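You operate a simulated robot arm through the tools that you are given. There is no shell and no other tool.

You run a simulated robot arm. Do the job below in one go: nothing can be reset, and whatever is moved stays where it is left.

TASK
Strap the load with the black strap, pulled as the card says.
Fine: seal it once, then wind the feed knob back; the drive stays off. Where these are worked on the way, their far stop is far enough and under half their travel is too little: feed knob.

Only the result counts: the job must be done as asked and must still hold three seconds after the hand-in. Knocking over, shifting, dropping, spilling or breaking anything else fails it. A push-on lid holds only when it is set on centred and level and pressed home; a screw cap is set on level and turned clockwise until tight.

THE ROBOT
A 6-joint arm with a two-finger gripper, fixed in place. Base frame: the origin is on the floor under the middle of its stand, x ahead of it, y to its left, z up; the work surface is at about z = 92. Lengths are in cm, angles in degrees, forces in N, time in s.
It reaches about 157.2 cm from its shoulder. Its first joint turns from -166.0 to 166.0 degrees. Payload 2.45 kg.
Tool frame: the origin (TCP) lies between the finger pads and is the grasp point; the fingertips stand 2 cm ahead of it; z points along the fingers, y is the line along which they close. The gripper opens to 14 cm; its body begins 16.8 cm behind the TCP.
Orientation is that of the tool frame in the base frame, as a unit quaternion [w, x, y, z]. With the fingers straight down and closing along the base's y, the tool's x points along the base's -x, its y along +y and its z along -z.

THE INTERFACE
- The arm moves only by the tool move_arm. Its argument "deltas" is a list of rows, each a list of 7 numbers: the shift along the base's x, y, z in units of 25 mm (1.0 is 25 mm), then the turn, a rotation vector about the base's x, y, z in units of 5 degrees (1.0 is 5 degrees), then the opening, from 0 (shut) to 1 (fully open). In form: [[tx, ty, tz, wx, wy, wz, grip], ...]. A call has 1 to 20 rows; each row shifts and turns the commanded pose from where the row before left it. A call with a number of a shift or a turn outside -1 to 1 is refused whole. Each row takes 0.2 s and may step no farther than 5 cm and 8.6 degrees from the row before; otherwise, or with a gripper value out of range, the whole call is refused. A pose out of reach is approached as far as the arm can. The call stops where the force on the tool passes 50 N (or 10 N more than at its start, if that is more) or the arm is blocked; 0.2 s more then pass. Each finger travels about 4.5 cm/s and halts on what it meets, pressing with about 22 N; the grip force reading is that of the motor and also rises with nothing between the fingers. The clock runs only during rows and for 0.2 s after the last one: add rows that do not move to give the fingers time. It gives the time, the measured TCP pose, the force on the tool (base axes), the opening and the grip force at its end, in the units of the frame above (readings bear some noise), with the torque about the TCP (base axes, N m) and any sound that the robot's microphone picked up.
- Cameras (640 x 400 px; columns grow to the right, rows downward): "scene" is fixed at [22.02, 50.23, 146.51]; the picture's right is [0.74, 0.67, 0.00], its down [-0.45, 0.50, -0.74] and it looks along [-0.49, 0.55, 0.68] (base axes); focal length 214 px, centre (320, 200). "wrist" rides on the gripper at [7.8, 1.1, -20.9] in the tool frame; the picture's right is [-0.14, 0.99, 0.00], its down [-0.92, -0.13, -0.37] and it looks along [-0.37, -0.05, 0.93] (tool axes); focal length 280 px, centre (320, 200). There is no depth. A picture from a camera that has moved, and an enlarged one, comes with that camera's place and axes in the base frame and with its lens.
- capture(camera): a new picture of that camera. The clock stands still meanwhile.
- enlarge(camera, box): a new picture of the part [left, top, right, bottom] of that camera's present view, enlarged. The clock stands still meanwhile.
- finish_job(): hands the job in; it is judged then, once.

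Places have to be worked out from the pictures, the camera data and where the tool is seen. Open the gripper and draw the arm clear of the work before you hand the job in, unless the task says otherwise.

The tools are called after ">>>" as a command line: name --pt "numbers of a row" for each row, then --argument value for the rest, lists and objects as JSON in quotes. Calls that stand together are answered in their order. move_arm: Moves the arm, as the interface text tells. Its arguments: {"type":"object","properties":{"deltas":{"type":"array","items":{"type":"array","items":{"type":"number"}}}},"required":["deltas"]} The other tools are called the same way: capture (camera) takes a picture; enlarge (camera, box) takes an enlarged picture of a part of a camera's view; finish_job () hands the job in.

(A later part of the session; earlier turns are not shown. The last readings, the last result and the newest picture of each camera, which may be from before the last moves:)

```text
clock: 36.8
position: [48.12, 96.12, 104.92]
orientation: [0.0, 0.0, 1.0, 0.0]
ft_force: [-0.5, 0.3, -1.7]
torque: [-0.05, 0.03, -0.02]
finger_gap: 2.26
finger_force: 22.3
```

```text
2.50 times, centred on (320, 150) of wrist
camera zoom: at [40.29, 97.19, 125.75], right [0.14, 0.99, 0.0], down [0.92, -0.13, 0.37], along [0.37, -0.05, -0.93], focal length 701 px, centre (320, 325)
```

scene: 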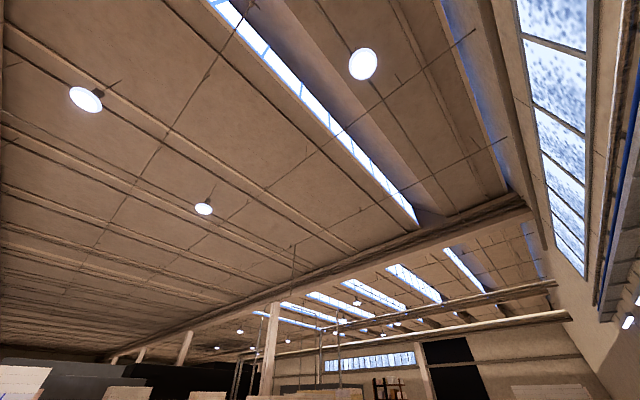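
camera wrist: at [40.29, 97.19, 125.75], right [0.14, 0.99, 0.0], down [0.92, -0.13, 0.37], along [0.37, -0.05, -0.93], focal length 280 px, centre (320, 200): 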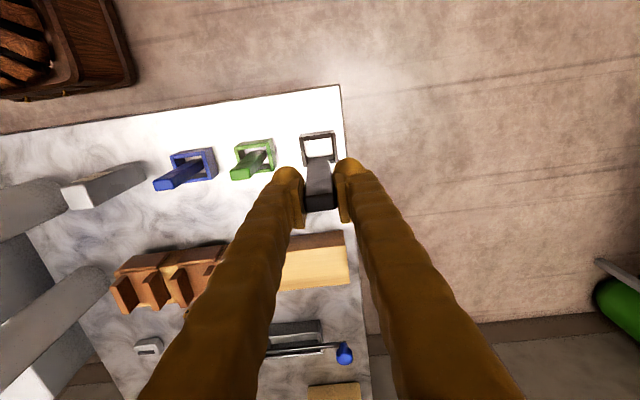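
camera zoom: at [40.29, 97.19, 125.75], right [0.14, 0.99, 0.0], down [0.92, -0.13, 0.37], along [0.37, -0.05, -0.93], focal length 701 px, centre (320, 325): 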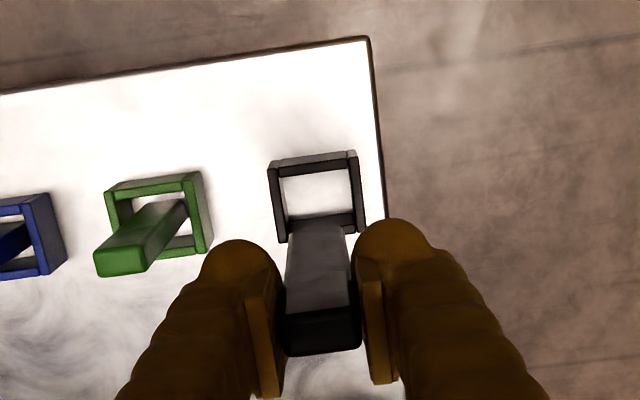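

The black stick came out cleanly and the frame stayed behind. I raise it to clear the film rolls before carrying it to the console.

>>> move_arm --pt "0 0 1 0 0 0 0.05" --pt "0 0 1 0 0 0 0.05" --pt "0 0 1 0 0 0 0.05" --pt "0 0 1 0 0 0 0.05" --pt "0 0 1 0 0 0 0.05" --pt "0 0 1 0 0 0 0.05" --pt "0 0 1 0 0 0 0.05" --pt "0 0 1 0 0 0 0.05" --pt "0 0 1 0 0 0 0.05" --pt "0 0 1 0 0 0 0.05" --pt "0 0 1 0 0 0 0.05" --pt "0 0 1 0 0 0 0.05"

>>> move_arm --pt "0 -1 0 0 0 0 0.05" --pt "0 -1 0 0 0 0 0.05" --pt "0 -1 0 0 0 0 0.05" --pt "0 -1 0 0 0 0 0.05" --pt "0 -1 0 0 0 0 0.05" --pt "0 -1 0 0 0 0 0.05" --pt "0 -1 0 0 0 0 0.05" --pt "0 -1 0 0 0 0 0.05" --pt "0 -1 0 0 0 0 0.05" --pt "0 -1 0 0 0 0 0.05" --pt "0 -1 0 0 0 0 0.05" --pt "0 -1 0 0 0 0 0.05" --pt "0 -1 0 0 0 0 0.05" --pt "0 -1 0 0 0 0 0.05" --pt "0 -1 0 0 0 0 0.05" --pt "0 -1 0 0 0 0 0.05" --pt "0 -1 0 0 0 0 0.05" --pt "0 -1 0 0 0 0 0.05" --pt "0 -1 0 0 0 0 0.05" --pt "0 -1 0 0 0 0 0.05"

>>> move_arm --pt "0.9 -1 0 0 0 0 0.05" --pt "0.9 -1 0 0 0 0 0.05" --pt "0.9 -1 0 0 0 0 0.05" --pt "0.9 -1 0 0 0 0 0.05" --pt "0.9 -1 0 0 0 0 0.05" --pt "0.9 -1 0 0 0 0 0.05" --pt "0.9 -1 0 0 0 0 0.05" --pt "0.9 -1 0 0 0 0 0.05" --pt "0.9 -1 0 0 0 0 0.05" --pt "0.9 -1 0 0 0 0 0.05" --pt "0.9 -1 0 0 0 0 0.05" --pt "0.9 -1 0 0 0 0 0.05"

>>> capture --camera "wrist"

>>> enlarge --camera "wrist" --box '[200, 70, 440, 230]'

```text
clock: 39.4
position: [46.6, 92.96, 132.58]
orientation: [0.001, 0.0, 1.0, 0.001]
ft_force: [-0.3, -0.3, 0.1]
torque: [-0.06, 0.02, -0.01]
finger_gap: 2.28
finger_force: 22.2
out of reach, approached as far as the arm can: row 10, 11, 12
```

```text
clock: 43.6
position: [46.56, 43.01, 132.75]
orientation: [0.0, 0.0, 1.0, 0.0]
ft_force: [-0.1, -1.0, -0.5]
torque: [0.03, 0.01, -0.01]
finger_gap: 2.27
finger_force: 21.9
```

```text
clock: 46.2
position: [73.52, 13.17, 132.79]
orientation: [0.0, 0.0, 1.0, 0.0]
ft_force: [0.0, -1.3, -0.5]
torque: [0.04, -0.02, 0.0]
finger_gap: 2.28
finger_force: 21.7
```

```text
taken
camera wrist: at [65.67, 14.16, 153.49], right [0.14, 0.99, 0.0], down [0.92, -0.13, 0.37], along [0.37, -0.05, -0.93], focal length 280 px, centre (320, 200)
```

wrist: 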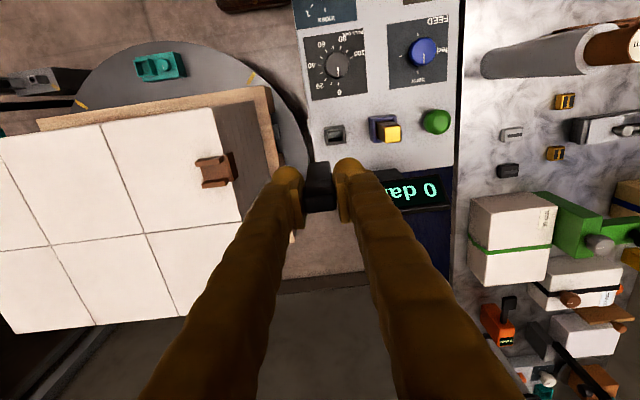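

```text
2.50 times, centred on (320, 150) of wrist
camera zoom: at [65.67, 14.16, 153.49], right [0.14, 0.99, 0.0], down [0.92, -0.13, 0.37], along [0.37, -0.05, -0.93], focal length 701 px, centre (320, 325)
```

zoom: 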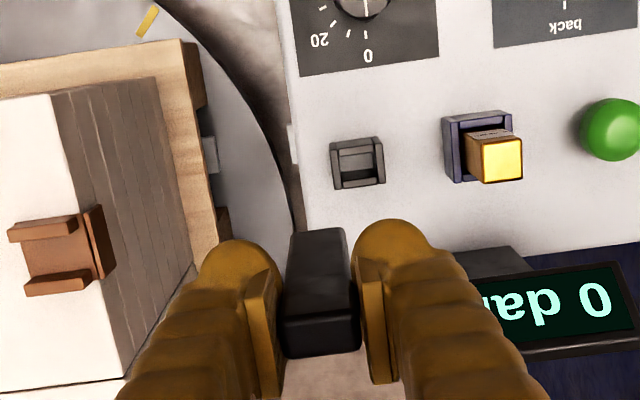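

The socket mouth shows at about (75.0, 15.9, 96.6), consistent with the earlier estimate. I move over it and lower so the stick's end is a few cm above, then check alignment.

>>> move_arm --pt "0.3 0.6 0 0 0 0 0.05" --pt "0.28 0.5 0 0 0 0 0.05" --pt "0 0 -1 0 0 0 0.05" --pt "0 0 -1 0 0 0 0.05" --pt "0 0 -1 0 0 0 0.05" --pt "0 0 -1 0 0 0 0.05" --pt "0 0 -1 0 0 0 0.05" --pt "0 0 -1 0 0 0 0.05" --pt "0 0 -0.5 0 0 0 0.05"

>>> capture --camera "wrist"

>>> enlarge --camera "wrist" --box '[260, 110, 380, 230]'

```text
clock: 48.2
position: [75.29, 15.89, 116.41]
orientation: [0.001, 0.0, 1.0, 0.0]
ft_force: [-0.4, -0.3, -0.6]
torque: [-0.01, 0.03, -0.03]
finger_gap: 2.28
finger_force: 21.5
```

```text
taken
camera wrist: at [67.38, 16.83, 137.19], right [0.14, 0.99, 0.0], down [0.92, -0.13, 0.37], along [0.37, -0.05, -0.93], focal length 280 px, centre (320, 200)
```

wrist: 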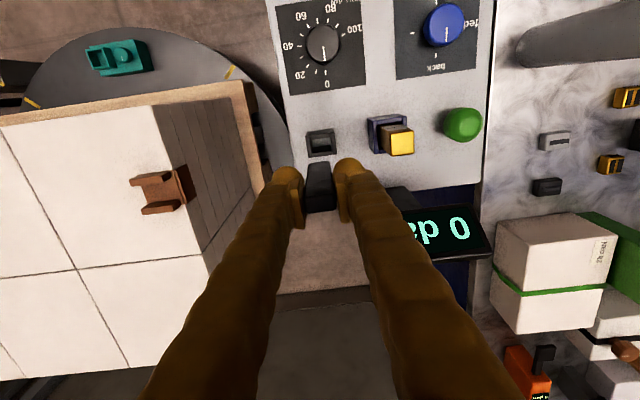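

```text
3.33 times, centred on (320, 170) of wrist
camera zoom: at [67.38, 16.83, 137.19], right [0.14, 0.99, 0.0], down [0.92, -0.13, 0.37], along [0.37, -0.05, -0.93], focal length 935 px, centre (320, 300)
```

zoom: 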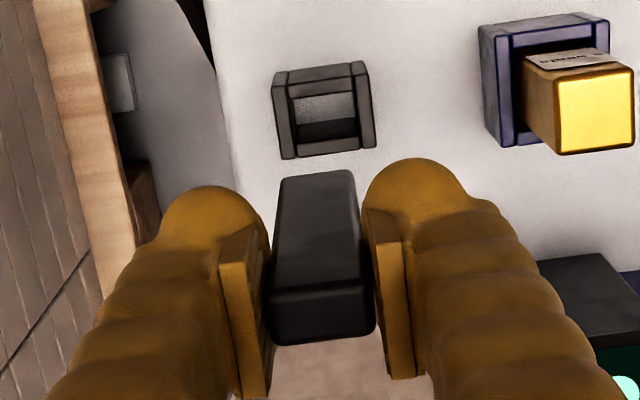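

The stick hangs straight, with the socket just ahead of it in the picture. I zoom harder on the socket mouth and on the stick to measure the offset.

>>> enlarge --camera "wrist" --box '[290, 115, 350, 165]'

>>> enlarge --camera "wrist" --box '[290, 160, 350, 220]'

```text
8.00 times, centred on (320, 140) of wrist
camera zoom: at [67.38, 16.83, 137.19], right [0.14, 0.99, 0.0], down [0.92, -0.13, 0.37], along [0.37, -0.05, -0.93], focal length 2243 px, centre (320, 680)
```

zoom: 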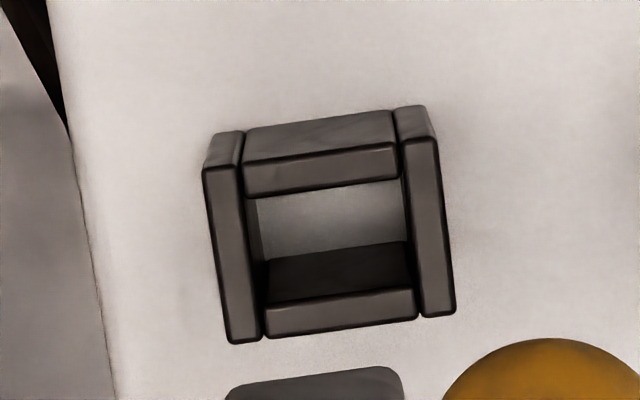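

```text
6.67 times, centred on (320, 190) of wrist
camera zoom: at [67.38, 16.83, 137.19], right [0.14, 0.99, 0.0], down [0.92, -0.13, 0.37], along [0.37, -0.05, -0.93], focal length 1869 px, centre (320, 267)
```

zoom: 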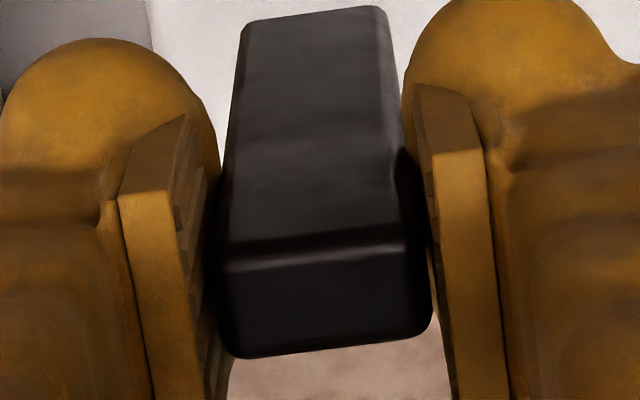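

Measured: the socket opening is about 2.8 × 2.0 cm, centred at (74.97, 15.95). The stick is 2.28 × 1.0 cm, its centre at about (75.03, 15.8), and its lower end about 8.6 cm below the TCP. I nudge y by +0.1 and lower to about 1.5 cm above the rim.

>>> move_arm --pt "0 0.05 -0.6 0 0 0 0.05" --pt "0 0 -1 0 0 0 0.05" --pt "0 0 -1 0 0 0 0.05" --pt "0 0 -0.8 0 0 0 0.05" --pt "0 0 -0.4 0 0 0 0.05"

>>> enlarge --camera "wrist" --box '[260, 110, 380, 230]'

>>> enlarge --camera "wrist" --box '[290, 125, 350, 175]'

```text
clock: 49.4
position: [75.13, 15.85, 106.91]
orientation: [-0.001, 0.0, 1.0, 0.001]
ft_force: [-0.3, -0.4, -0.6]
torque: [0.04, -0.03, 0.0]
finger_gap: 2.27
finger_force: 21.9
```

```text
3.33 times, centred on (320, 170) of wrist
camera zoom: at [67.36, 16.84, 127.7], right [0.14, 0.99, 0.0], down [0.92, -0.13, 0.37], along [0.37, -0.05, -0.93], focal length 935 px, centre (320, 300)
```

zoom: 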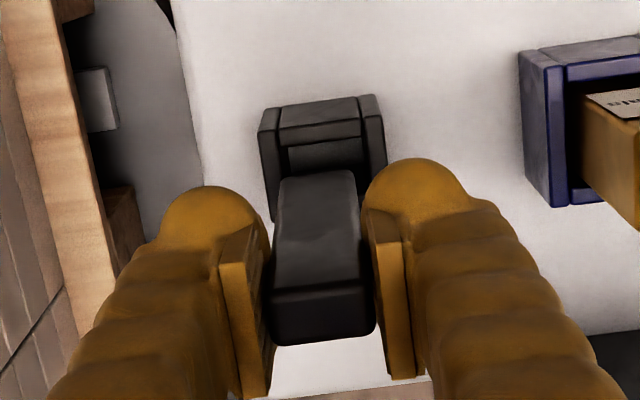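

```text
8.00 times, centred on (320, 150) of wrist
camera zoom: at [67.36, 16.84, 127.7], right [0.14, 0.99, 0.0], down [0.92, -0.13, 0.37], along [0.37, -0.05, -0.93], focal length 2243 px, centre (320, 600)
```

zoom: 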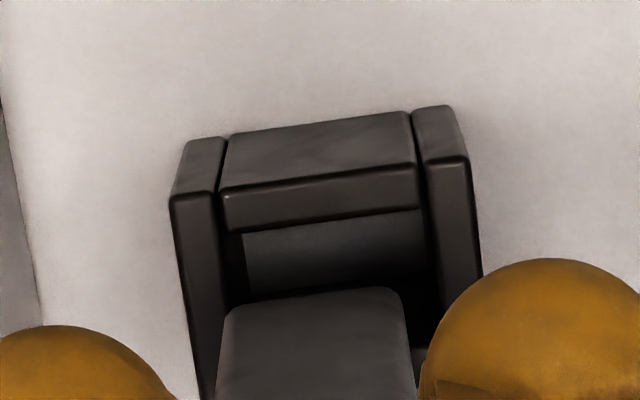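

The stick needs about 0.2 cm more in +y to be centred in the mouth; x is good. I shift it and begin lowering gently into the socket.

>>> move_arm --pt "0 0.08 0 0 0 0 0.05" --pt "0 0 -0.2 0 0 0 0.05" --pt "0 0 -0.2 0 0 0 0.05" --pt "0 0 -0.2 0 0 0 0.05" --pt "0 0 -0.2 0 0 0 0.05"

>>> enlarge --camera "wrist" --box '[270, 110, 370, 210]'

```text
clock: 50.6
position: [75.14, 16.1, 104.97]
orientation: [0.0, 0.0, 1.0, 0.0]
ft_force: [-0.7, 0.2, -0.4]
torque: [0.01, -0.03, 0.06]
finger_gap: 2.27
finger_force: 21.9
```

```text
4.00 times, centred on (320, 160) of wrist
camera zoom: at [67.29, 17.19, 125.77], right [0.14, 0.99, 0.0], down [0.92, -0.13, 0.37], along [0.37, -0.05, -0.93], focal length 1122 px, centre (320, 360)
```

zoom: 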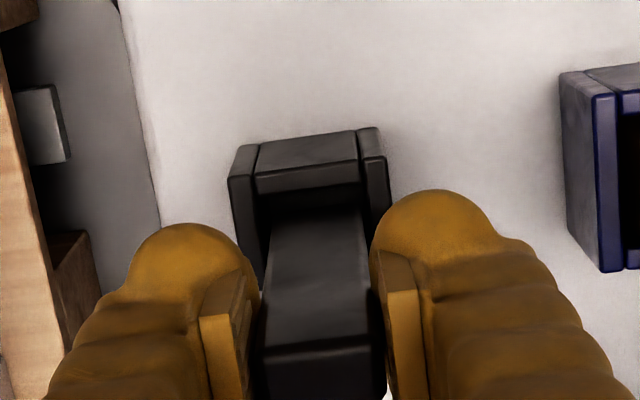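

The stick's end is at the mouth with no contact force. I zoom to confirm it is between the walls.

>>> enlarge --camera "wrist" --box '[295, 138, 345, 178]'

```text
10.00 times, centred on (320, 158) of wrist
camera zoom: at [67.29, 17.19, 125.77], right [0.14, 0.99, 0.0], down [0.92, -0.13, 0.37], along [0.37, -0.05, -0.93], focal length 2804 px, centre (320, 620)
```

zoom: 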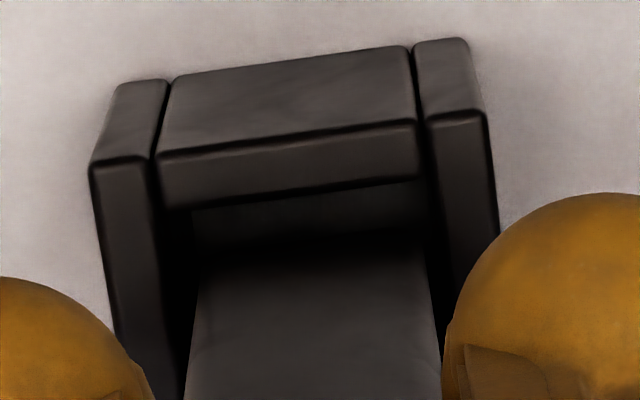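

The stick is in the mouth but slightly toward the right wall. I shift it back about 0.12 cm and continue lowering.

>>> move_arm --pt "0 -0.05 0 0 0 0 0.05" --pt "0 0 -0.2 0 0 0 0.05" --pt "0 0 -0.2 0 0 0 0.05" --pt "0 0 -0.2 0 0 0 0.05"

>>> enlarge --camera "wrist" --box '[290, 130, 350, 180]'

```text
clock: 51.6
position: [75.14, 16.02, 103.52]
orientation: [0.0, 0.0, 1.0, 0.0]
ft_force: [0.1, 0.6, -1.0]
torque: [0.01, 0.02, 0.01]
finger_gap: 2.28
finger_force: 21.7
```

```text
8.00 times, centred on (320, 155) of wrist
camera zoom: at [67.26, 17.11, 124.3], right [0.14, 0.99, 0.0], down [0.92, -0.13, 0.37], along [0.37, -0.05, -0.93], focal length 2243 px, centre (320, 560)
```

zoom: 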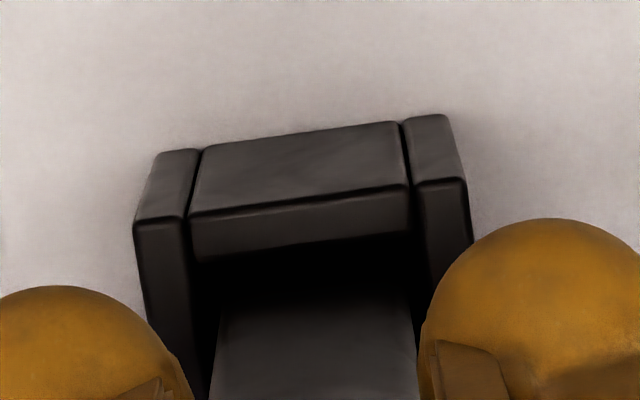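

No contact force, and the stick is entering between the walls. I continue lowering in small steps until it bottoms.

>>> move_arm --pt "0 0 -0.2 0 0 0 0.05" --pt "0 0 -0.2 0 0 0 0.05"

>>> move_arm --pt "0 0 -0.2 0 0 0 0.05" --pt "0 0 -0.2 0 0 0 0.05"

>>> enlarge --camera "wrist" --box '[260, 110, 380, 230]'

```text
clock: 52.2
position: [75.15, 16.01, 102.55]
orientation: [0.0, 0.001, 1.0, 0.0]
ft_force: [-0.8, -0.1, 0.0]
torque: [0.0, 0.0, 0.0]
finger_gap: 2.29
finger_force: 22.2
```

```text
clock: 52.8
position: [75.11, 15.97, 101.52]
orientation: [0.0, 0.0, 1.0, -0.001]
ft_force: [-0.7, 0.6, -0.7]
torque: [0.01, 0.02, 0.01]
finger_gap: 2.24
finger_force: 21.9
```

```text
3.33 times, centred on (320, 170) of wrist
camera zoom: at [67.28, 17.1, 122.26], right [0.14, 0.99, 0.0], down [0.92, -0.13, 0.37], along [0.37, -0.05, -0.93], focal length 935 px, centre (320, 300)
```

zoom: 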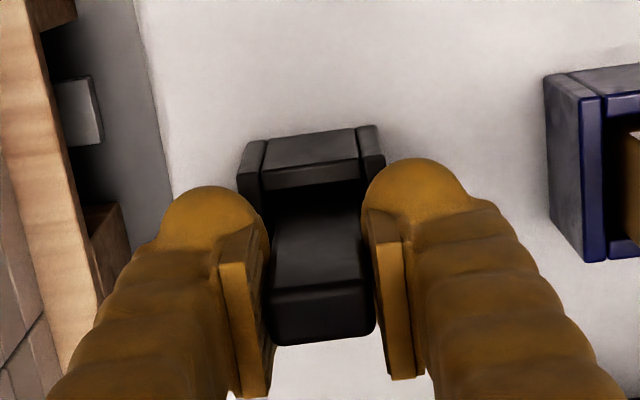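

Still free. The fingertips are about 3 cm above the rim, so I keep lowering in small steps.

>>> move_arm --pt "0 0 -0.2 0 0 0 0.05" --pt "0 0 -0.1 0 0 0 0.05"

>>> move_arm --pt "0 0 -0.1 0 0 0 0.05" --pt "0 0 -0.1 0 0 0 0.05"

>>> move_arm --pt "0 0 -0.1 0 0 0 0.05" --pt "0 0 -0.1 0 0 0 0.05"

>>> enlarge --camera "wrist" --box '[260, 110, 380, 230]'

```text
clock: 53.4
position: [75.09, 16.03, 100.65]
orientation: [0.0, 0.0, 1.0, 0.0]
ft_force: [0.1, 0.5, -0.6]
torque: [0.04, 0.02, 0.0]
finger_gap: 2.29
finger_force: 21.9
```

```text
clock: 54.0
position: [75.17, 16.11, 100.36]
orientation: [0.001, 0.0, 1.0, 0.0]
ft_force: [1.1, -1.2, 18.2]
torque: [0.01, -0.06, 0.01]
finger_gap: 2.28
finger_force: 22.7
```

```text
clock: 54.6
position: [75.04, 15.98, 99.84]
orientation: [0.0, 0.0, 1.0, 0.0]
ft_force: [-1.2, 1.3, 18.1]
torque: [0.01, 0.02, 0.0]
finger_gap: 2.26
finger_force: 22.7
```

```text
3.33 times, centred on (320, 170) of wrist
camera zoom: at [67.31, 17.06, 120.53], right [0.14, 0.99, 0.0], down [0.92, -0.13, 0.37], along [0.37, -0.05, -0.93], focal length 935 px, centre (320, 300)
```

zoom: 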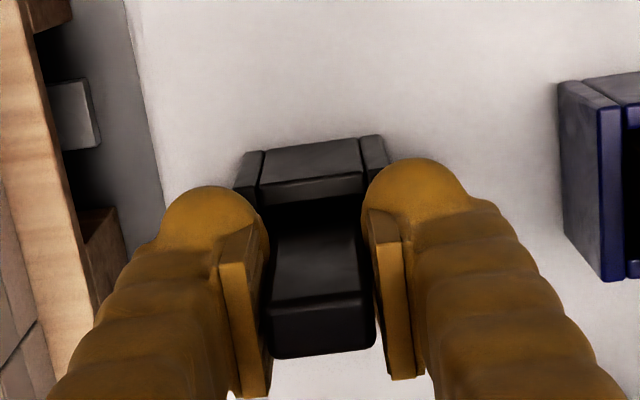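

The force rose to a steady 18 N with the stick beginning to slip in the fingers: it has bottomed at about z 92, 4.6 cm deep in the socket. I open modestly and rise.

>>> move_arm --pt "0 0 0.05 0 0 0 0.05" --pt "0 0 0 0 0 0 0.3" --pt "0 0 0 0 0 0 0.36" --pt "0 0 0 0 0 0 0.36" --pt "0 0 0.5 0 0 0 0.36" --pt "0 0 1 0 0 0 0.36" --pt "0 0 1 0 0 0 0.36" --pt "0 0 1 0 0 0 0.36" --pt "0 0 1 0 0 0 0.36" --pt "0 0 1 0 0 0 0.36" --pt "0 0 1 0 0 0 0.36"

>>> capture --camera "wrist"

>>> enlarge --camera "wrist" --box '[240, 60, 420, 180]'

```text
clock: 57.0
position: [75.14, 16.0, 116.13]
orientation: [0.0, -0.001, 1.0, 0.0]
ft_force: [-0.1, 0.9, 0.4]
torque: [0.01, 0.0, -0.02]
finger_gap: 5.05
finger_force: 0.1
```

```text
taken
camera wrist: at [67.3, 17.05, 136.93], right [0.14, 0.99, 0.0], down [0.92, -0.13, 0.37], along [0.36, -0.05, -0.93], focal length 280 px, centre (320, 200)
```

wrist: 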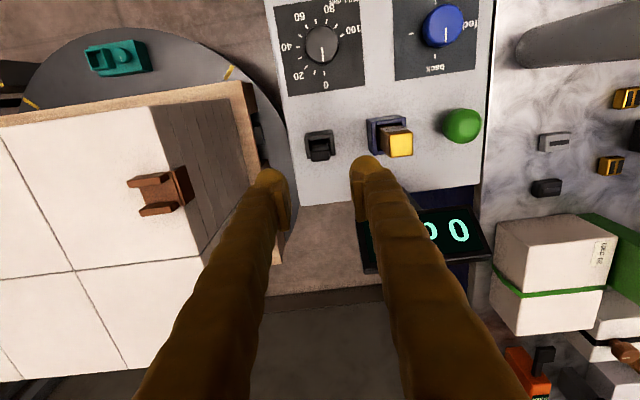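

```text
3.33 times, centred on (330, 120) of wrist
camera zoom: at [67.3, 17.05, 136.93], right [0.14, 0.99, 0.0], down [0.92, -0.13, 0.37], along [0.36, -0.05, -0.93], focal length 935 px, centre (287, 467)
```

zoom: 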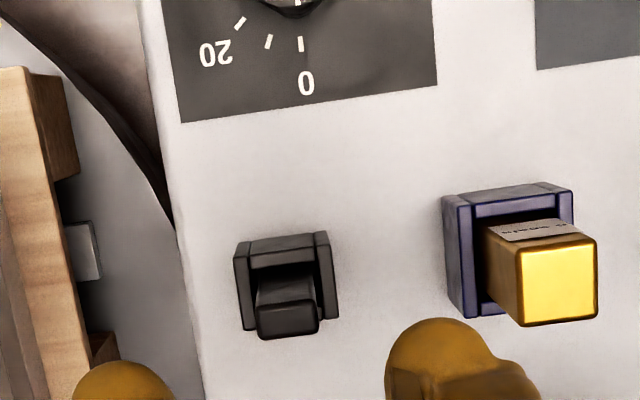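

The stick stands in the socket with its top level with the seal magazine. Next is the FEED knob, which I judge to be at about (62.1, 33.9) with its top near z 94.5 and the panel at 92.5. I move above it for a closer look.

>>> move_arm --pt "-0.65 0.9 0 0 0 0 0.5" --pt "-0.65 0.9 0 0 0 0 0.5" --pt "-0.65 0.9 0 0 0 0 0.5" --pt "-0.65 0.9 0 0 0 0 0.5" --pt "-0.65 0.9 0 0 0 0 0.55" --pt "-0.65 0.9 0 0 0 0 0.6" --pt "-0.65 0.9 0 0 0 0 0.6" --pt "-0.65 0.9 0 0 0 0 0.6"

>>> capture --camera "wrist"

>>> enlarge --camera "wrist" --box '[250, 80, 390, 180]'

>>> enlarge --camera "wrist" --box '[60, 80, 300, 250]'

```text
clock: 58.8
position: [62.1, 34.12, 115.98]
orientation: [0.0, 0.001, 1.0, 0.001]
ft_force: [-0.1, 0.2, 0.3]
torque: [-0.01, 0.0, 0.0]
finger_gap: 8.39
finger_force: 0.1
```

```text
taken
camera wrist: at [54.36, 35.17, 136.85], right [0.14, 0.99, 0.0], down [0.92, -0.13, 0.37], along [0.37, -0.05, -0.93], focal length 280 px, centre (320, 200)
```

wrist: 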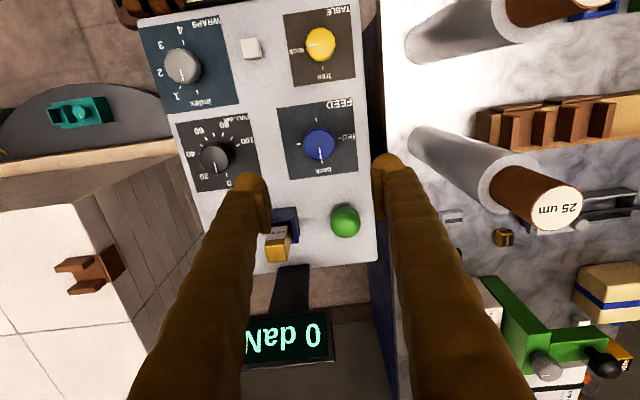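

```text
4.00 times, centred on (320, 130) of wrist
camera zoom: at [54.36, 35.17, 136.85], right [0.14, 0.99, 0.0], down [0.92, -0.13, 0.37], along [0.37, -0.05, -0.93], focal length 1122 px, centre (320, 480)
```

zoom: 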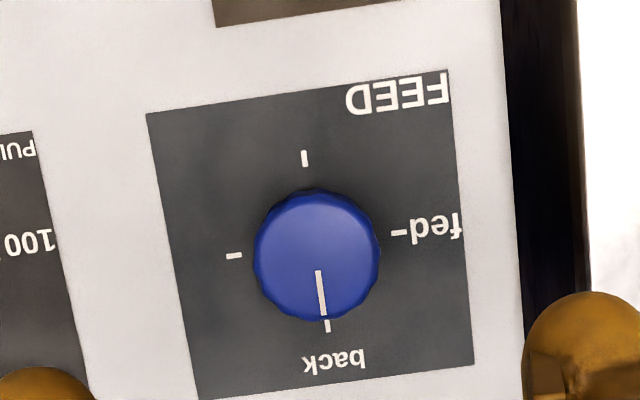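

```text
2.35 times, centred on (180, 165) of wrist
camera zoom: at [54.36, 35.17, 136.85], right [0.14, 0.99, 0.0], down [0.92, -0.13, 0.37], along [0.37, -0.05, -0.93], focal length 660 px, centre (649, 282)
```

zoom: 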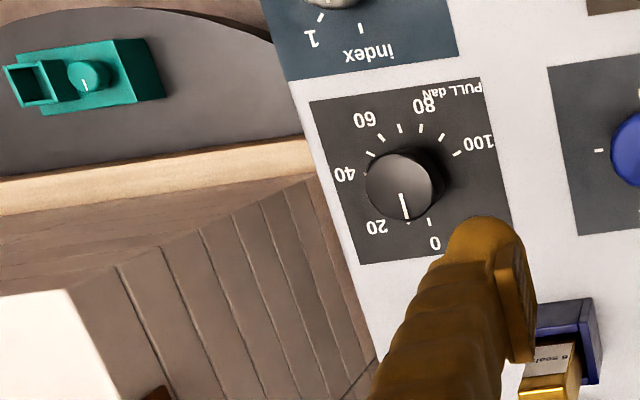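

The FEED knob centre is at (61.9, 33.93), top z 95.3, diameter about 4.6 cm. Its scale runs back → (two ticks) → fed, clockwise from above like the other dials. I lower with the fingers straddling it.

>>> move_arm --pt "-0.08 -0.08 -1 0 0 0 0.6" --pt "0 0 -1 0 0 0 0.6" --pt "0 0 -1 0 0 0 0.6" --pt "0 0 -1 0 0 0 0.6" --pt "0 0 -1 0 0 0 0.6" --pt "0 0 -1 0 0 0 0.6" --pt "0 0 -1 0 0 0 0.6" --pt "0 0 -0.6 0 0 0 0.6"

>>> capture --camera "wrist"

>>> enlarge --camera "wrist" --box '[240, 120, 400, 240]'

```text
clock: 60.6
position: [61.96, 33.87, 96.94]
orientation: [0.0, 0.0, 1.0, 0.0]
ft_force: [0.8, -0.1, -0.7]
torque: [0.03, 0.03, 0.01]
finger_gap: 8.4
finger_force: 0.1
```

```text
taken
camera wrist: at [54.1, 34.97, 117.85], right [0.14, 0.99, 0.0], down [0.92, -0.13, 0.37], along [0.37, -0.05, -0.93], focal length 280 px, centre (320, 200)
```

wrist: 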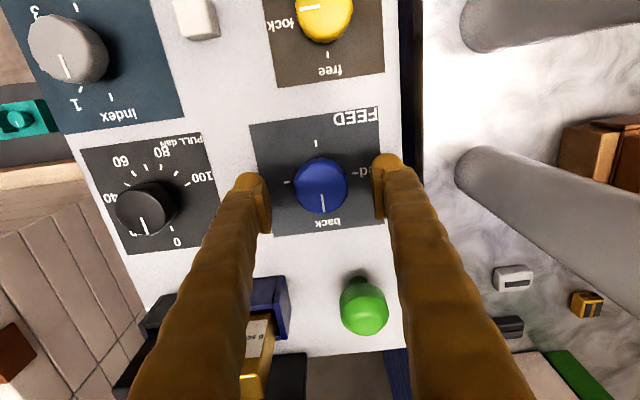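

```text
3.33 times, centred on (320, 180) of wrist
camera zoom: at [54.1, 34.97, 117.85], right [0.14, 0.99, 0.0], down [0.92, -0.13, 0.37], along [0.37, -0.05, -0.93], focal length 935 px, centre (320, 267)
```

zoom: 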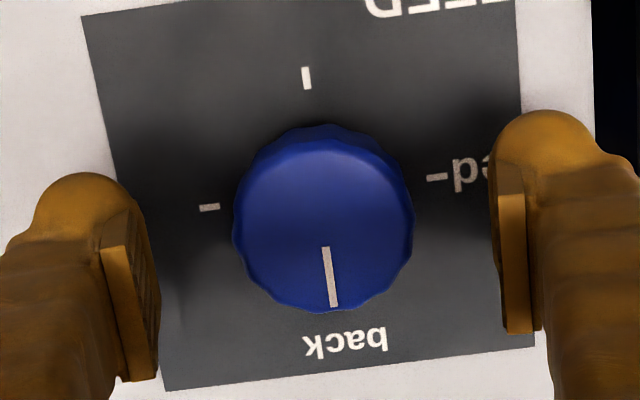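

The knob is centred between the fingers. I lower 1.6 cm more and close on it.

>>> move_arm --pt "0 0 -0.35 0 0 0 0.6" --pt "0 0 -0.3 0 0 0 0.6" --pt "0 0 0 0 0 0 0.4" --pt "0 0 0 0 0 0 0.2" --pt "0 0 0 0 0 0 0.2" --pt "0 0 0 0 0 0 0.2" --pt "0 0 0 0 0 0 0.2"

```text
clock: 62.2
position: [61.98, 33.84, 95.42]
orientation: [0.0, 0.0, 1.0, 0.0]
ft_force: [-3.2, 49.4, -11.8]
torque: [0.44, 0.07, 0.03]
finger_gap: 4.68
finger_force: 45.3
```

There is a 49 N side force in +y, so the grip is slightly off-centre. I open a little, shift +y, and re-close while watching the force.

>>> move_arm --pt "0 0 0 0 0 0 0.4" --pt "0 0 0 0 0 0 0.4" --pt "0 0 0 0 0 0 0.4"

>>> enlarge --camera "wrist" --box '[240, 120, 400, 240]'

```text
clock: 63.0
position: [61.95, 33.66, 95.4]
orientation: [0.0, 0.0, 1.0, 0.0]
ft_force: [-0.3, -0.3, 0.3]
torque: [0.0, -0.03, -0.01]
finger_gap: 5.59
finger_force: 0.1
```

```text
3.33 times, centred on (320, 180) of wrist
camera zoom: at [54.11, 34.87, 116.22], right [0.14, 0.99, 0.0], down [0.92, -0.13, 0.37], along [0.36, -0.05, -0.93], focal length 935 px, centre (320, 267)
```

zoom: 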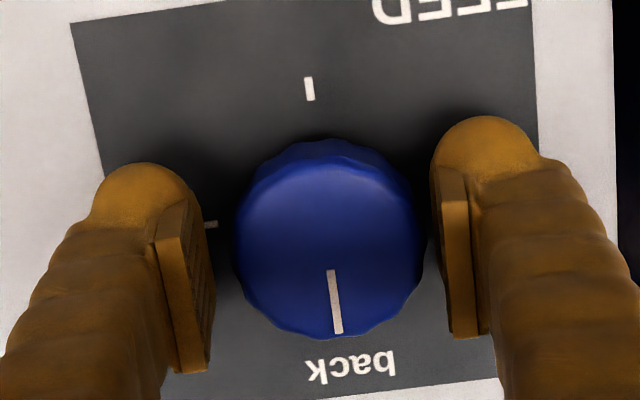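

The knob sits about 0.2 cm nearer the right finger. I shift +y by 0.2 cm and close again gently.

>>> move_arm --pt "0 0.08 0 0 0 0 0.4" --pt "0 0 0 0 0 0 0.36" --pt "0 0 0 0 0 0 0.33" --pt "0 0 0 0 0 0 0.3" --pt "0 0 0 0 0 0 0.28" --pt "0 0 0 0 0 0 0.28"

```text
clock: 64.4
position: [61.98, 34.03, 95.49]
orientation: [0.0, 0.0, 1.0, -0.001]
ft_force: [1.2, -12.3, 2.4]
torque: [-0.14, -0.01, -0.02]
finger_gap: 4.66
finger_force: 44.9
```

The side force is down to about 12 N, so the grip is near centre. I turn 30° clockwise (seen from above) and look at the pointer.

>>> move_arm --pt "0 -0.012 0 0 0 0 0.28" --pt "0 0 0 0 0 -1 0.28" --pt "0 0 0 0 0 -1 0.28" --pt "0 0 0 0 0 -1 0.28" --pt "0 0 0 0 0 -1 0.28" --pt "0 0 0 0 0 -1 0.28" --pt "0 0 0 0 0 -1 0.28"

>>> capture --camera "wrist"

>>> enlarge --camera "wrist" --box '[240, 120, 400, 240]'

```text
clock: 66.0
position: [61.89, 34.06, 95.39]
orientation: [0.0, 0.26, 0.966, 0.001]
ft_force: [-12.9, 13.4, 17.1]
torque: [0.21, 0.29, 0.01]
finger_gap: 4.7
finger_force: 44.7
```

```text
taken
camera wrist: at [55.69, 38.84, 116.26], right [0.62, 0.79, 0.0], down [0.73, -0.57, 0.37], along [0.29, -0.23, -0.93], focal length 280 px, centre (320, 200)
```

wrist: 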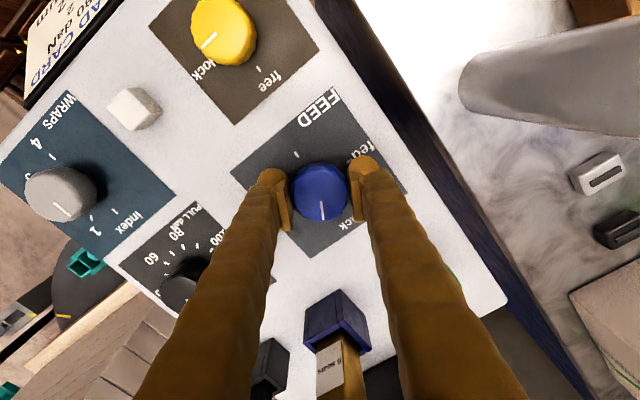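

```text
3.33 times, centred on (320, 180) of wrist
camera zoom: at [55.69, 38.84, 116.26], right [0.62, 0.79, 0.0], down [0.73, -0.57, 0.37], along [0.29, -0.23, -0.93], focal length 935 px, centre (320, 267)
```

zoom: 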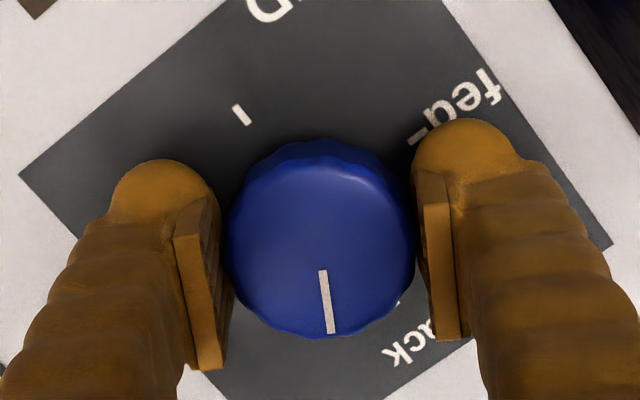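

The knob turns freely with the gripper. I continue clockwise, watching force and reach.

>>> move_arm --pt "0 0 0 0 0 -1 0.28" --pt "0 0 0 0 0 -1 0.28" --pt "0 0 0 0 0 -1 0.28" --pt "0 0 0 0 0 -1 0.28" --pt "0 0 0 0 0 -1 0.28" --pt "0 0 0 0 0 -1 0.28" --pt "0 0 0 0 0 -1 0.28" --pt "0 0 0 0 0 -1 0.28" --pt "0 0 0 0 0 -1 0.28" --pt "0 0 0 0 0 -1 0.28" --pt "0 0 0 0 0 -1 0.28" --pt "0 0 0 0 0 -1 0.28"

>>> capture --camera "wrist"

```text
clock: 68.6
position: [62.0, 34.02, 95.48]
orientation: [0.001, 0.708, 0.707, -0.001]
ft_force: [21.8, 24.5, -13.0]
torque: [0.26, -0.08, 0.0]
finger_gap: 4.68
finger_force: 44.8
```

```text
taken
camera wrist: at [63.07, 41.78, 116.26], right [0.99, -0.14, 0.0], down [-0.13, -0.92, 0.37], along [-0.05, -0.37, -0.93], focal length 280 px, centre (320, 200)
```

wrist: 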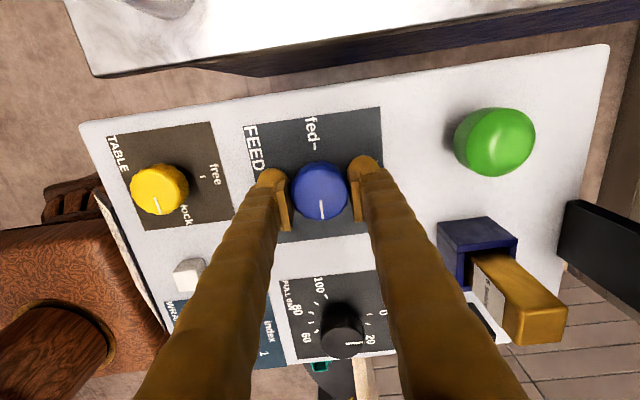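

It has turned 90° (pointer toward -y). I continue another 90°.

>>> move_arm --pt "0 0 0 0 0 -1 0.28" --pt "0 0 0 0 0 -1 0.28" --pt "0 0 0 0 0 -1 0.28" --pt "0 0 0 0 0 -1 0.28" --pt "0 0 0 0 0 -1 0.28" --pt "0 0 0 0 0 -1 0.28" --pt "0 0 0 0 0 -1 0.28" --pt "0 0 0 0 0 -1 0.28" --pt "0 0 0 0 0 -1 0.28" --pt "0 0 0 0 0 -1 0.28" --pt "0 0 0 0 0 -1 0.28" --pt "0 0 0 0 0 -1 0.28" --pt "0 0 0 0 0 -1 0.28" --pt "0 0 0 0 0 -1 0.28" --pt "0 0 0 0 0 -1 0.28" --pt "0 0 0 0 0 -1 0.28" --pt "0 0 0 0 0 -1 0.28" --pt "0 0 0 0 0 -1 0.28"

>>> capture --camera "wrist"

```text
clock: 71.0
position: [61.99, 33.98, 95.36]
orientation: [-0.008, 0.951, 0.308, -0.001]
ft_force: [-2.9, 5.9, 5.7]
torque: [0.04, 0.03, 0.0]
finger_gap: 4.67
finger_force: 45.0
out of reach, approached as far as the arm can: row 11, 12
stopped in row 12: the force on the tool passed its limit at 70 N (the readings are from after the stop); the commanded pose is now the measured one
```

```text
taken
camera wrist: at [69.09, 37.33, 116.2], right [0.47, -0.88, -0.02], down [-0.82, -0.44, 0.37], along [-0.33, -0.16, -0.93], focal length 280 px, centre (320, 200)
```

wrist: 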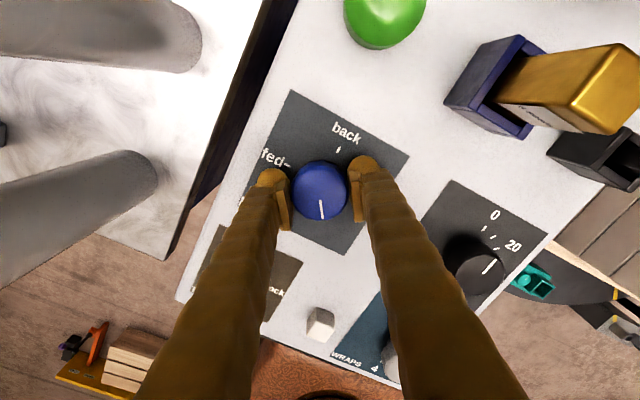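

The wrist hit its limit at about 144° of turn. I open, undo the slight tilt, and swing the wrist back to yaw 0 around the knob for a new grip.

>>> move_arm --pt "0 0 0 0 0 0 0.45" --pt "0 0 0 0 0 0 0.5" --pt "0 0 0 0 0 0 0.5" --pt "0 0 0 -0.168 -0.078 0 0.5" --pt "0 0 0 0 0 1 0.5" --pt "0 0 0 0 0 1 0.5" --pt "0 0 0 0 0 1 0.5" --pt "0 0 0 0 0 1 0.5" --pt "0 0 0 0 0 1 0.5" --pt "0 0 0 0 0 1 0.5" --pt "0 0 0 0 0 1 0.5" --pt "0 0 0 0 0 1 0.5" --pt "0 0 0 0 0 1 0.5" --pt "0 0 0 0 0 1 0.5" --pt "0 0 0 0 0 1 0.5" --pt "0 0 0 0 0 1 0.5" --pt "0 0 0 0 0 1 0.5" --pt "0 0 0 0 0 1 0.5" --pt "0 0 0 0 0 1 0.5" --pt "0 0 0 0 0 1 0.5"

>>> move_arm --pt "0 0 0 0 0 1 0.5" --pt "0 0 0 0 0 1 0.5" --pt "0 0 0 0 0 1 0.5" --pt "0 0 0 0 0 1 0.5" --pt "0 0 0 0 0 1 0.5" --pt "0 0 0 0 0 1 0.5" --pt "0 0 0 0 0 1 0.5" --pt "0 0 0 0 0 1 0.5" --pt "0 0 0 0 0 1 0.5" --pt "0 0 0 0 0 1 0.5" --pt "0 0 0 0 0 1 0.5" --pt "0 0 0 0 0 1 0.5" --pt "0 0 0 0 0 0.8 0.5"

>>> capture --camera "wrist"

>>> enlarge --camera "wrist" --box '[240, 120, 400, 240]'

```text
clock: 75.2
position: [62.0, 33.83, 95.26]
orientation: [0.0, 0.531, 0.847, 0.0]
ft_force: [-0.3, -0.1, 0.5]
torque: [-0.02, 0.01, -0.03]
finger_gap: 6.99
finger_force: 0.2
```

```text
clock: 78.0
position: [61.96, 33.79, 95.31]
orientation: [0.001, 0.001, 1.0, 0.0]
ft_force: [-0.8, 0.2, 0.0]
torque: [0.01, 0.0, -0.01]
finger_gap: 7.0
finger_force: 0.0
```

```text
taken
camera wrist: at [54.12, 35.0, 116.2], right [0.14, 0.99, 0.0], down [0.92, -0.13, 0.37], along [0.37, -0.05, -0.93], focal length 280 px, centre (320, 200)
```

wrist: 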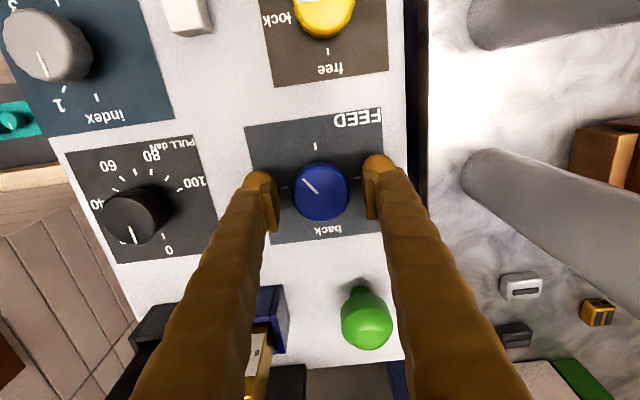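

```text
3.33 times, centred on (320, 180) of wrist
camera zoom: at [54.12, 35.0, 116.2], right [0.14, 0.99, 0.0], down [0.92, -0.13, 0.37], along [0.37, -0.05, -0.93], focal length 935 px, centre (320, 267)
```

zoom: 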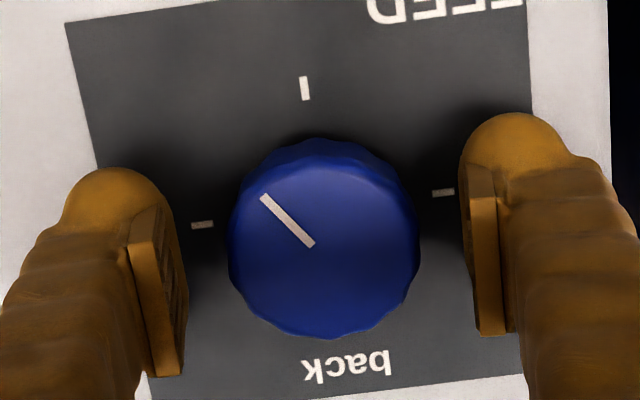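

The pointer is at about 144°, so 126° remains to "fed". I re-centre slightly in y, close, and turn on clockwise.

>>> move_arm --pt "0 0.07 0.02 0 0 0 0.45" --pt "0 0 0 0 0 0 0.36" --pt "0 0 0 0 0 0 0.33" --pt "0 0 0 0 0 0 0.3" --pt "0 0 0 0 0 0 0.28" --pt "0 0 0 0 0 0 0.28"

>>> move_arm --pt "0 0 0 0 0 -1 0.28" --pt "0 0 0 0 0 -1 0.28" --pt "0 0 0 0 0 -1 0.28" --pt "0 0 0 0 0 -1 0.28" --pt "0 0 0 0 0 -1 0.28" --pt "0 0 0 0 0 -1 0.28" --pt "0 0 0 0 0 -1 0.28" --pt "0 0 0 0 0 -1 0.28" --pt "0 0 0 0 0 -1 0.28" --pt "0 0 0 0 0 -1 0.28" --pt "0 0 0 0 0 -1 0.28" --pt "0 0 0 0 0 -1 0.28" --pt "0 0 0 0 0 -1 0.28" --pt "0 0 0 0 0 -1 0.28" --pt "0 0 0 0 0 -1 0.28" --pt "0 0 0 0 0 -1 0.28"

>>> move_arm --pt "0 0 0 0 0 -1 0.28" --pt "0 0 0 0 0 -1 0.28" --pt "0 0 0 0 0 -1 0.28" --pt "0 0 0 0 0 -1 0.28" --pt "0 0 0 0 0 -1 0.28" --pt "0 0 0 0 0 -1 0.28" --pt "0 0 0 0 0 -1 0.28" --pt "0 0 0 0 0 -1 0.28"

>>> capture --camera "wrist"

```text
clock: 79.4
position: [62.12, 34.04, 95.52]
orientation: [0.0, 0.001, 1.0, 0.0]
ft_force: [0.2, -13.4, 1.7]
torque: [-0.18, 0.0, -0.01]
finger_gap: 4.82
finger_force: 6.7
```

```text
clock: 82.8
position: [61.98, 34.07, 95.56]
orientation: [0.001, 0.645, 0.764, 0.0]
ft_force: [-11.1, -1.6, 6.1]
torque: [-0.03, 0.11, -0.03]
finger_gap: 4.75
finger_force: 15.3
```

```text
clock: 84.6
position: [62.08, 34.1, 95.41]
orientation: [0.001, 0.867, 0.499, 0.0]
ft_force: [12.3, 10.0, 5.6]
torque: [0.1, -0.15, 0.02]
finger_gap: 4.66
finger_force: 45.1
```

```text
taken
camera wrist: at [66.9, 40.28, 116.27], right [0.79, -0.62, 0.0], down [-0.57, -0.73, 0.37], along [-0.23, -0.29, -0.93], focal length 280 px, centre (320, 200)
```

wrist: 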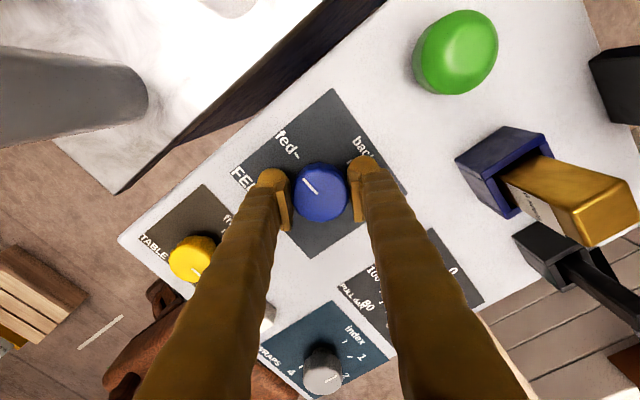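

The pointer is about 10° short of "fed". I turn on up to 20° more, within the wrist's limit.

>>> move_arm --pt "0 0 0 0 0 -1 0.28" --pt "0 0 0 0 0 -1 0.28"

>>> enlarge --camera "wrist" --box '[240, 110, 400, 230]'

>>> move_arm --pt "0 0 0 0 0 -1 0.28" --pt "0 0 0 0 0 -0.7 0.28"

>>> enlarge --camera "wrist" --box '[240, 110, 400, 230]'

```text
clock: 85.2
position: [62.08, 34.12, 95.42]
orientation: [0.0, 0.907, 0.421, -0.001]
ft_force: [15.8, -6.4, 7.6]
torque: [-0.21, -0.16, 0.66]
finger_gap: 4.67
finger_force: 45.3
```

```text
3.33 times, centred on (320, 170) of wrist
camera zoom: at [67.9, 39.31, 116.22], right [0.67, -0.74, 0.0], down [-0.69, -0.62, 0.37], along [-0.27, -0.25, -0.93], focal length 935 px, centre (320, 300)
```

zoom: 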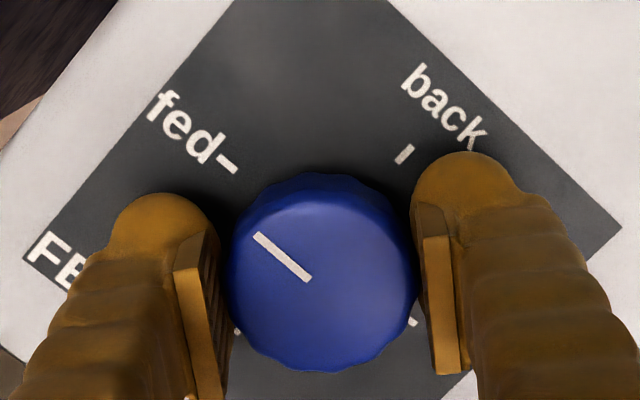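

```text
clock: 85.8
position: [62.17, 34.02, 95.42]
orientation: [0.0, 0.936, 0.353, 0.0]
ft_force: [23.7, -11.2, -7.9]
torque: [-0.08, -0.25, 1.07]
finger_gap: 4.67
finger_force: 45.2
```

```text
3.33 times, centred on (320, 170) of wrist
camera zoom: at [68.62, 38.38, 116.2], right [0.55, -0.83, 0.0], down [-0.78, -0.51, 0.37], along [-0.31, -0.2, -0.93], focal length 935 px, centre (320, 300)
```

zoom: 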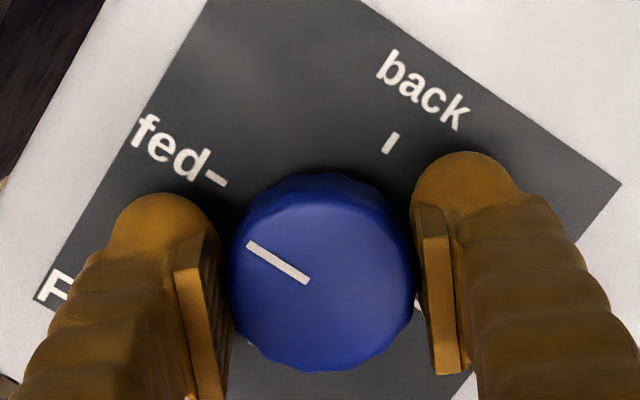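

The torque about z rose to 1.07 N m and the pointer lies parallel to the "fed" mark, so the far stop is reached. I open, rise straight up, and look at the display and load.

>>> move_arm --pt "0 0 0 0 0 0 0.45" --pt "0 0 0 0 0 0 0.55" --pt "0 0 0 0 0 0 0.55" --pt "0 0 0.5 0 0 0 0.55" --pt "0 0 1 0 0 0 0.55" --pt "0 0 1 0 0 0 0.55" --pt "0 0 1 0 0 0 0.55" --pt "0 0 1 0 0 0 0.55" --pt "0 0 1 0 0 0 0.55" --pt "0 0 1 0 0 0 0.55" --pt "0 0 1 0 0 0 0.55" --pt "0 0 1 0 0 0 0.55" --pt "0 0 1 0 0 0 0.55"

>>> move_arm --pt "0 0 0 0 0 1 0.55" --pt "0 0 0 0 0 1 0.55" --pt "0 0 0 0 0 1 0.55" --pt "0 0 0 0 0 1 0.55" --pt "0 0 0 0 0 1 0.55" --pt "0 0 0 0 0 1 0.55" --pt "0 0 0 0 0 1 0.55" --pt "0 0 0 0 0 1 0.55" --pt "0 0 0 0 0 1 0.55" --pt "0 0 0 0 0 1 0.55" --pt "0 0 0 0 0 1 0.55" --pt "0 0 0 0 0 1 0.55" --pt "0 0 0 0 0 1 0.55" --pt "0 0 0 0 0 1 0.55" --pt "0 0 0 0 0 1 0.55" --pt "0 0 0 0 0 1 0.55" --pt "0 0 0 0 0 1 0.55" --pt "0 0 0 0 0 1 0.55" --pt "0 0 0 0 0 1 0.55" --pt "0 0 0 0 0 1 0.55"

>>> move_arm --pt "0 0 0 0 0 1 0.55" --pt "0 0 0 0 0 1 0.55" --pt "0 0 0 0 0 1 0.55" --pt "0 0 0 0 0 1 0.55" --pt "0 0 0 0 0 1 0.55" --pt "0 0 0 0 0 1 0.55" --pt "0 0 0 0 0 1 0.55" --pt "0 0 0 0 0 0.7 0.55"

>>> capture --camera "wrist"

```text
clock: 88.6
position: [62.13, 34.07, 119.32]
orientation: [0.001, 0.936, 0.352, 0.0]
ft_force: [0.4, 0.7, -0.4]
torque: [0.04, 0.0, 0.0]
finger_gap: 7.68
finger_force: 0.2
```

```text
clock: 92.8
position: [61.95, 34.03, 119.06]
orientation: [0.0, 0.331, 0.944, 0.0]
ft_force: [0.0, 0.4, -0.5]
torque: [0.01, 0.01, 0.01]
finger_gap: 7.7
finger_force: 0.1
```

```text
clock: 94.6
position: [61.97, 34.13, 119.17]
orientation: [0.001, 0.001, 1.0, 0.0]
ft_force: [-0.7, -0.4, 0.3]
torque: [0.04, -0.02, -0.02]
finger_gap: 7.72
finger_force: 0.1
```

```text
taken
camera wrist: at [54.16, 35.2, 140.0], right [0.14, 0.99, 0.0], down [0.92, -0.13, 0.37], along [0.37, -0.05, -0.93], focal length 280 px, centre (320, 200)
```

wrist: 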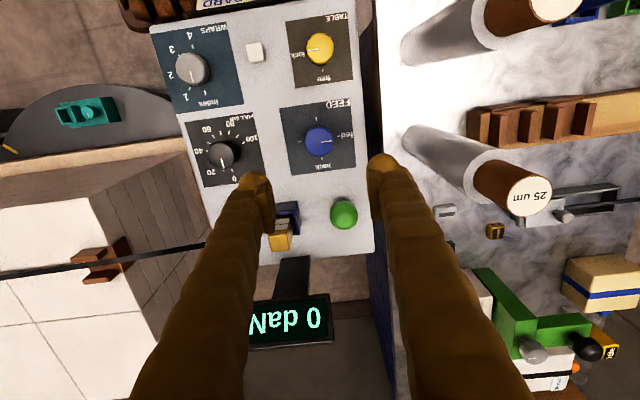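

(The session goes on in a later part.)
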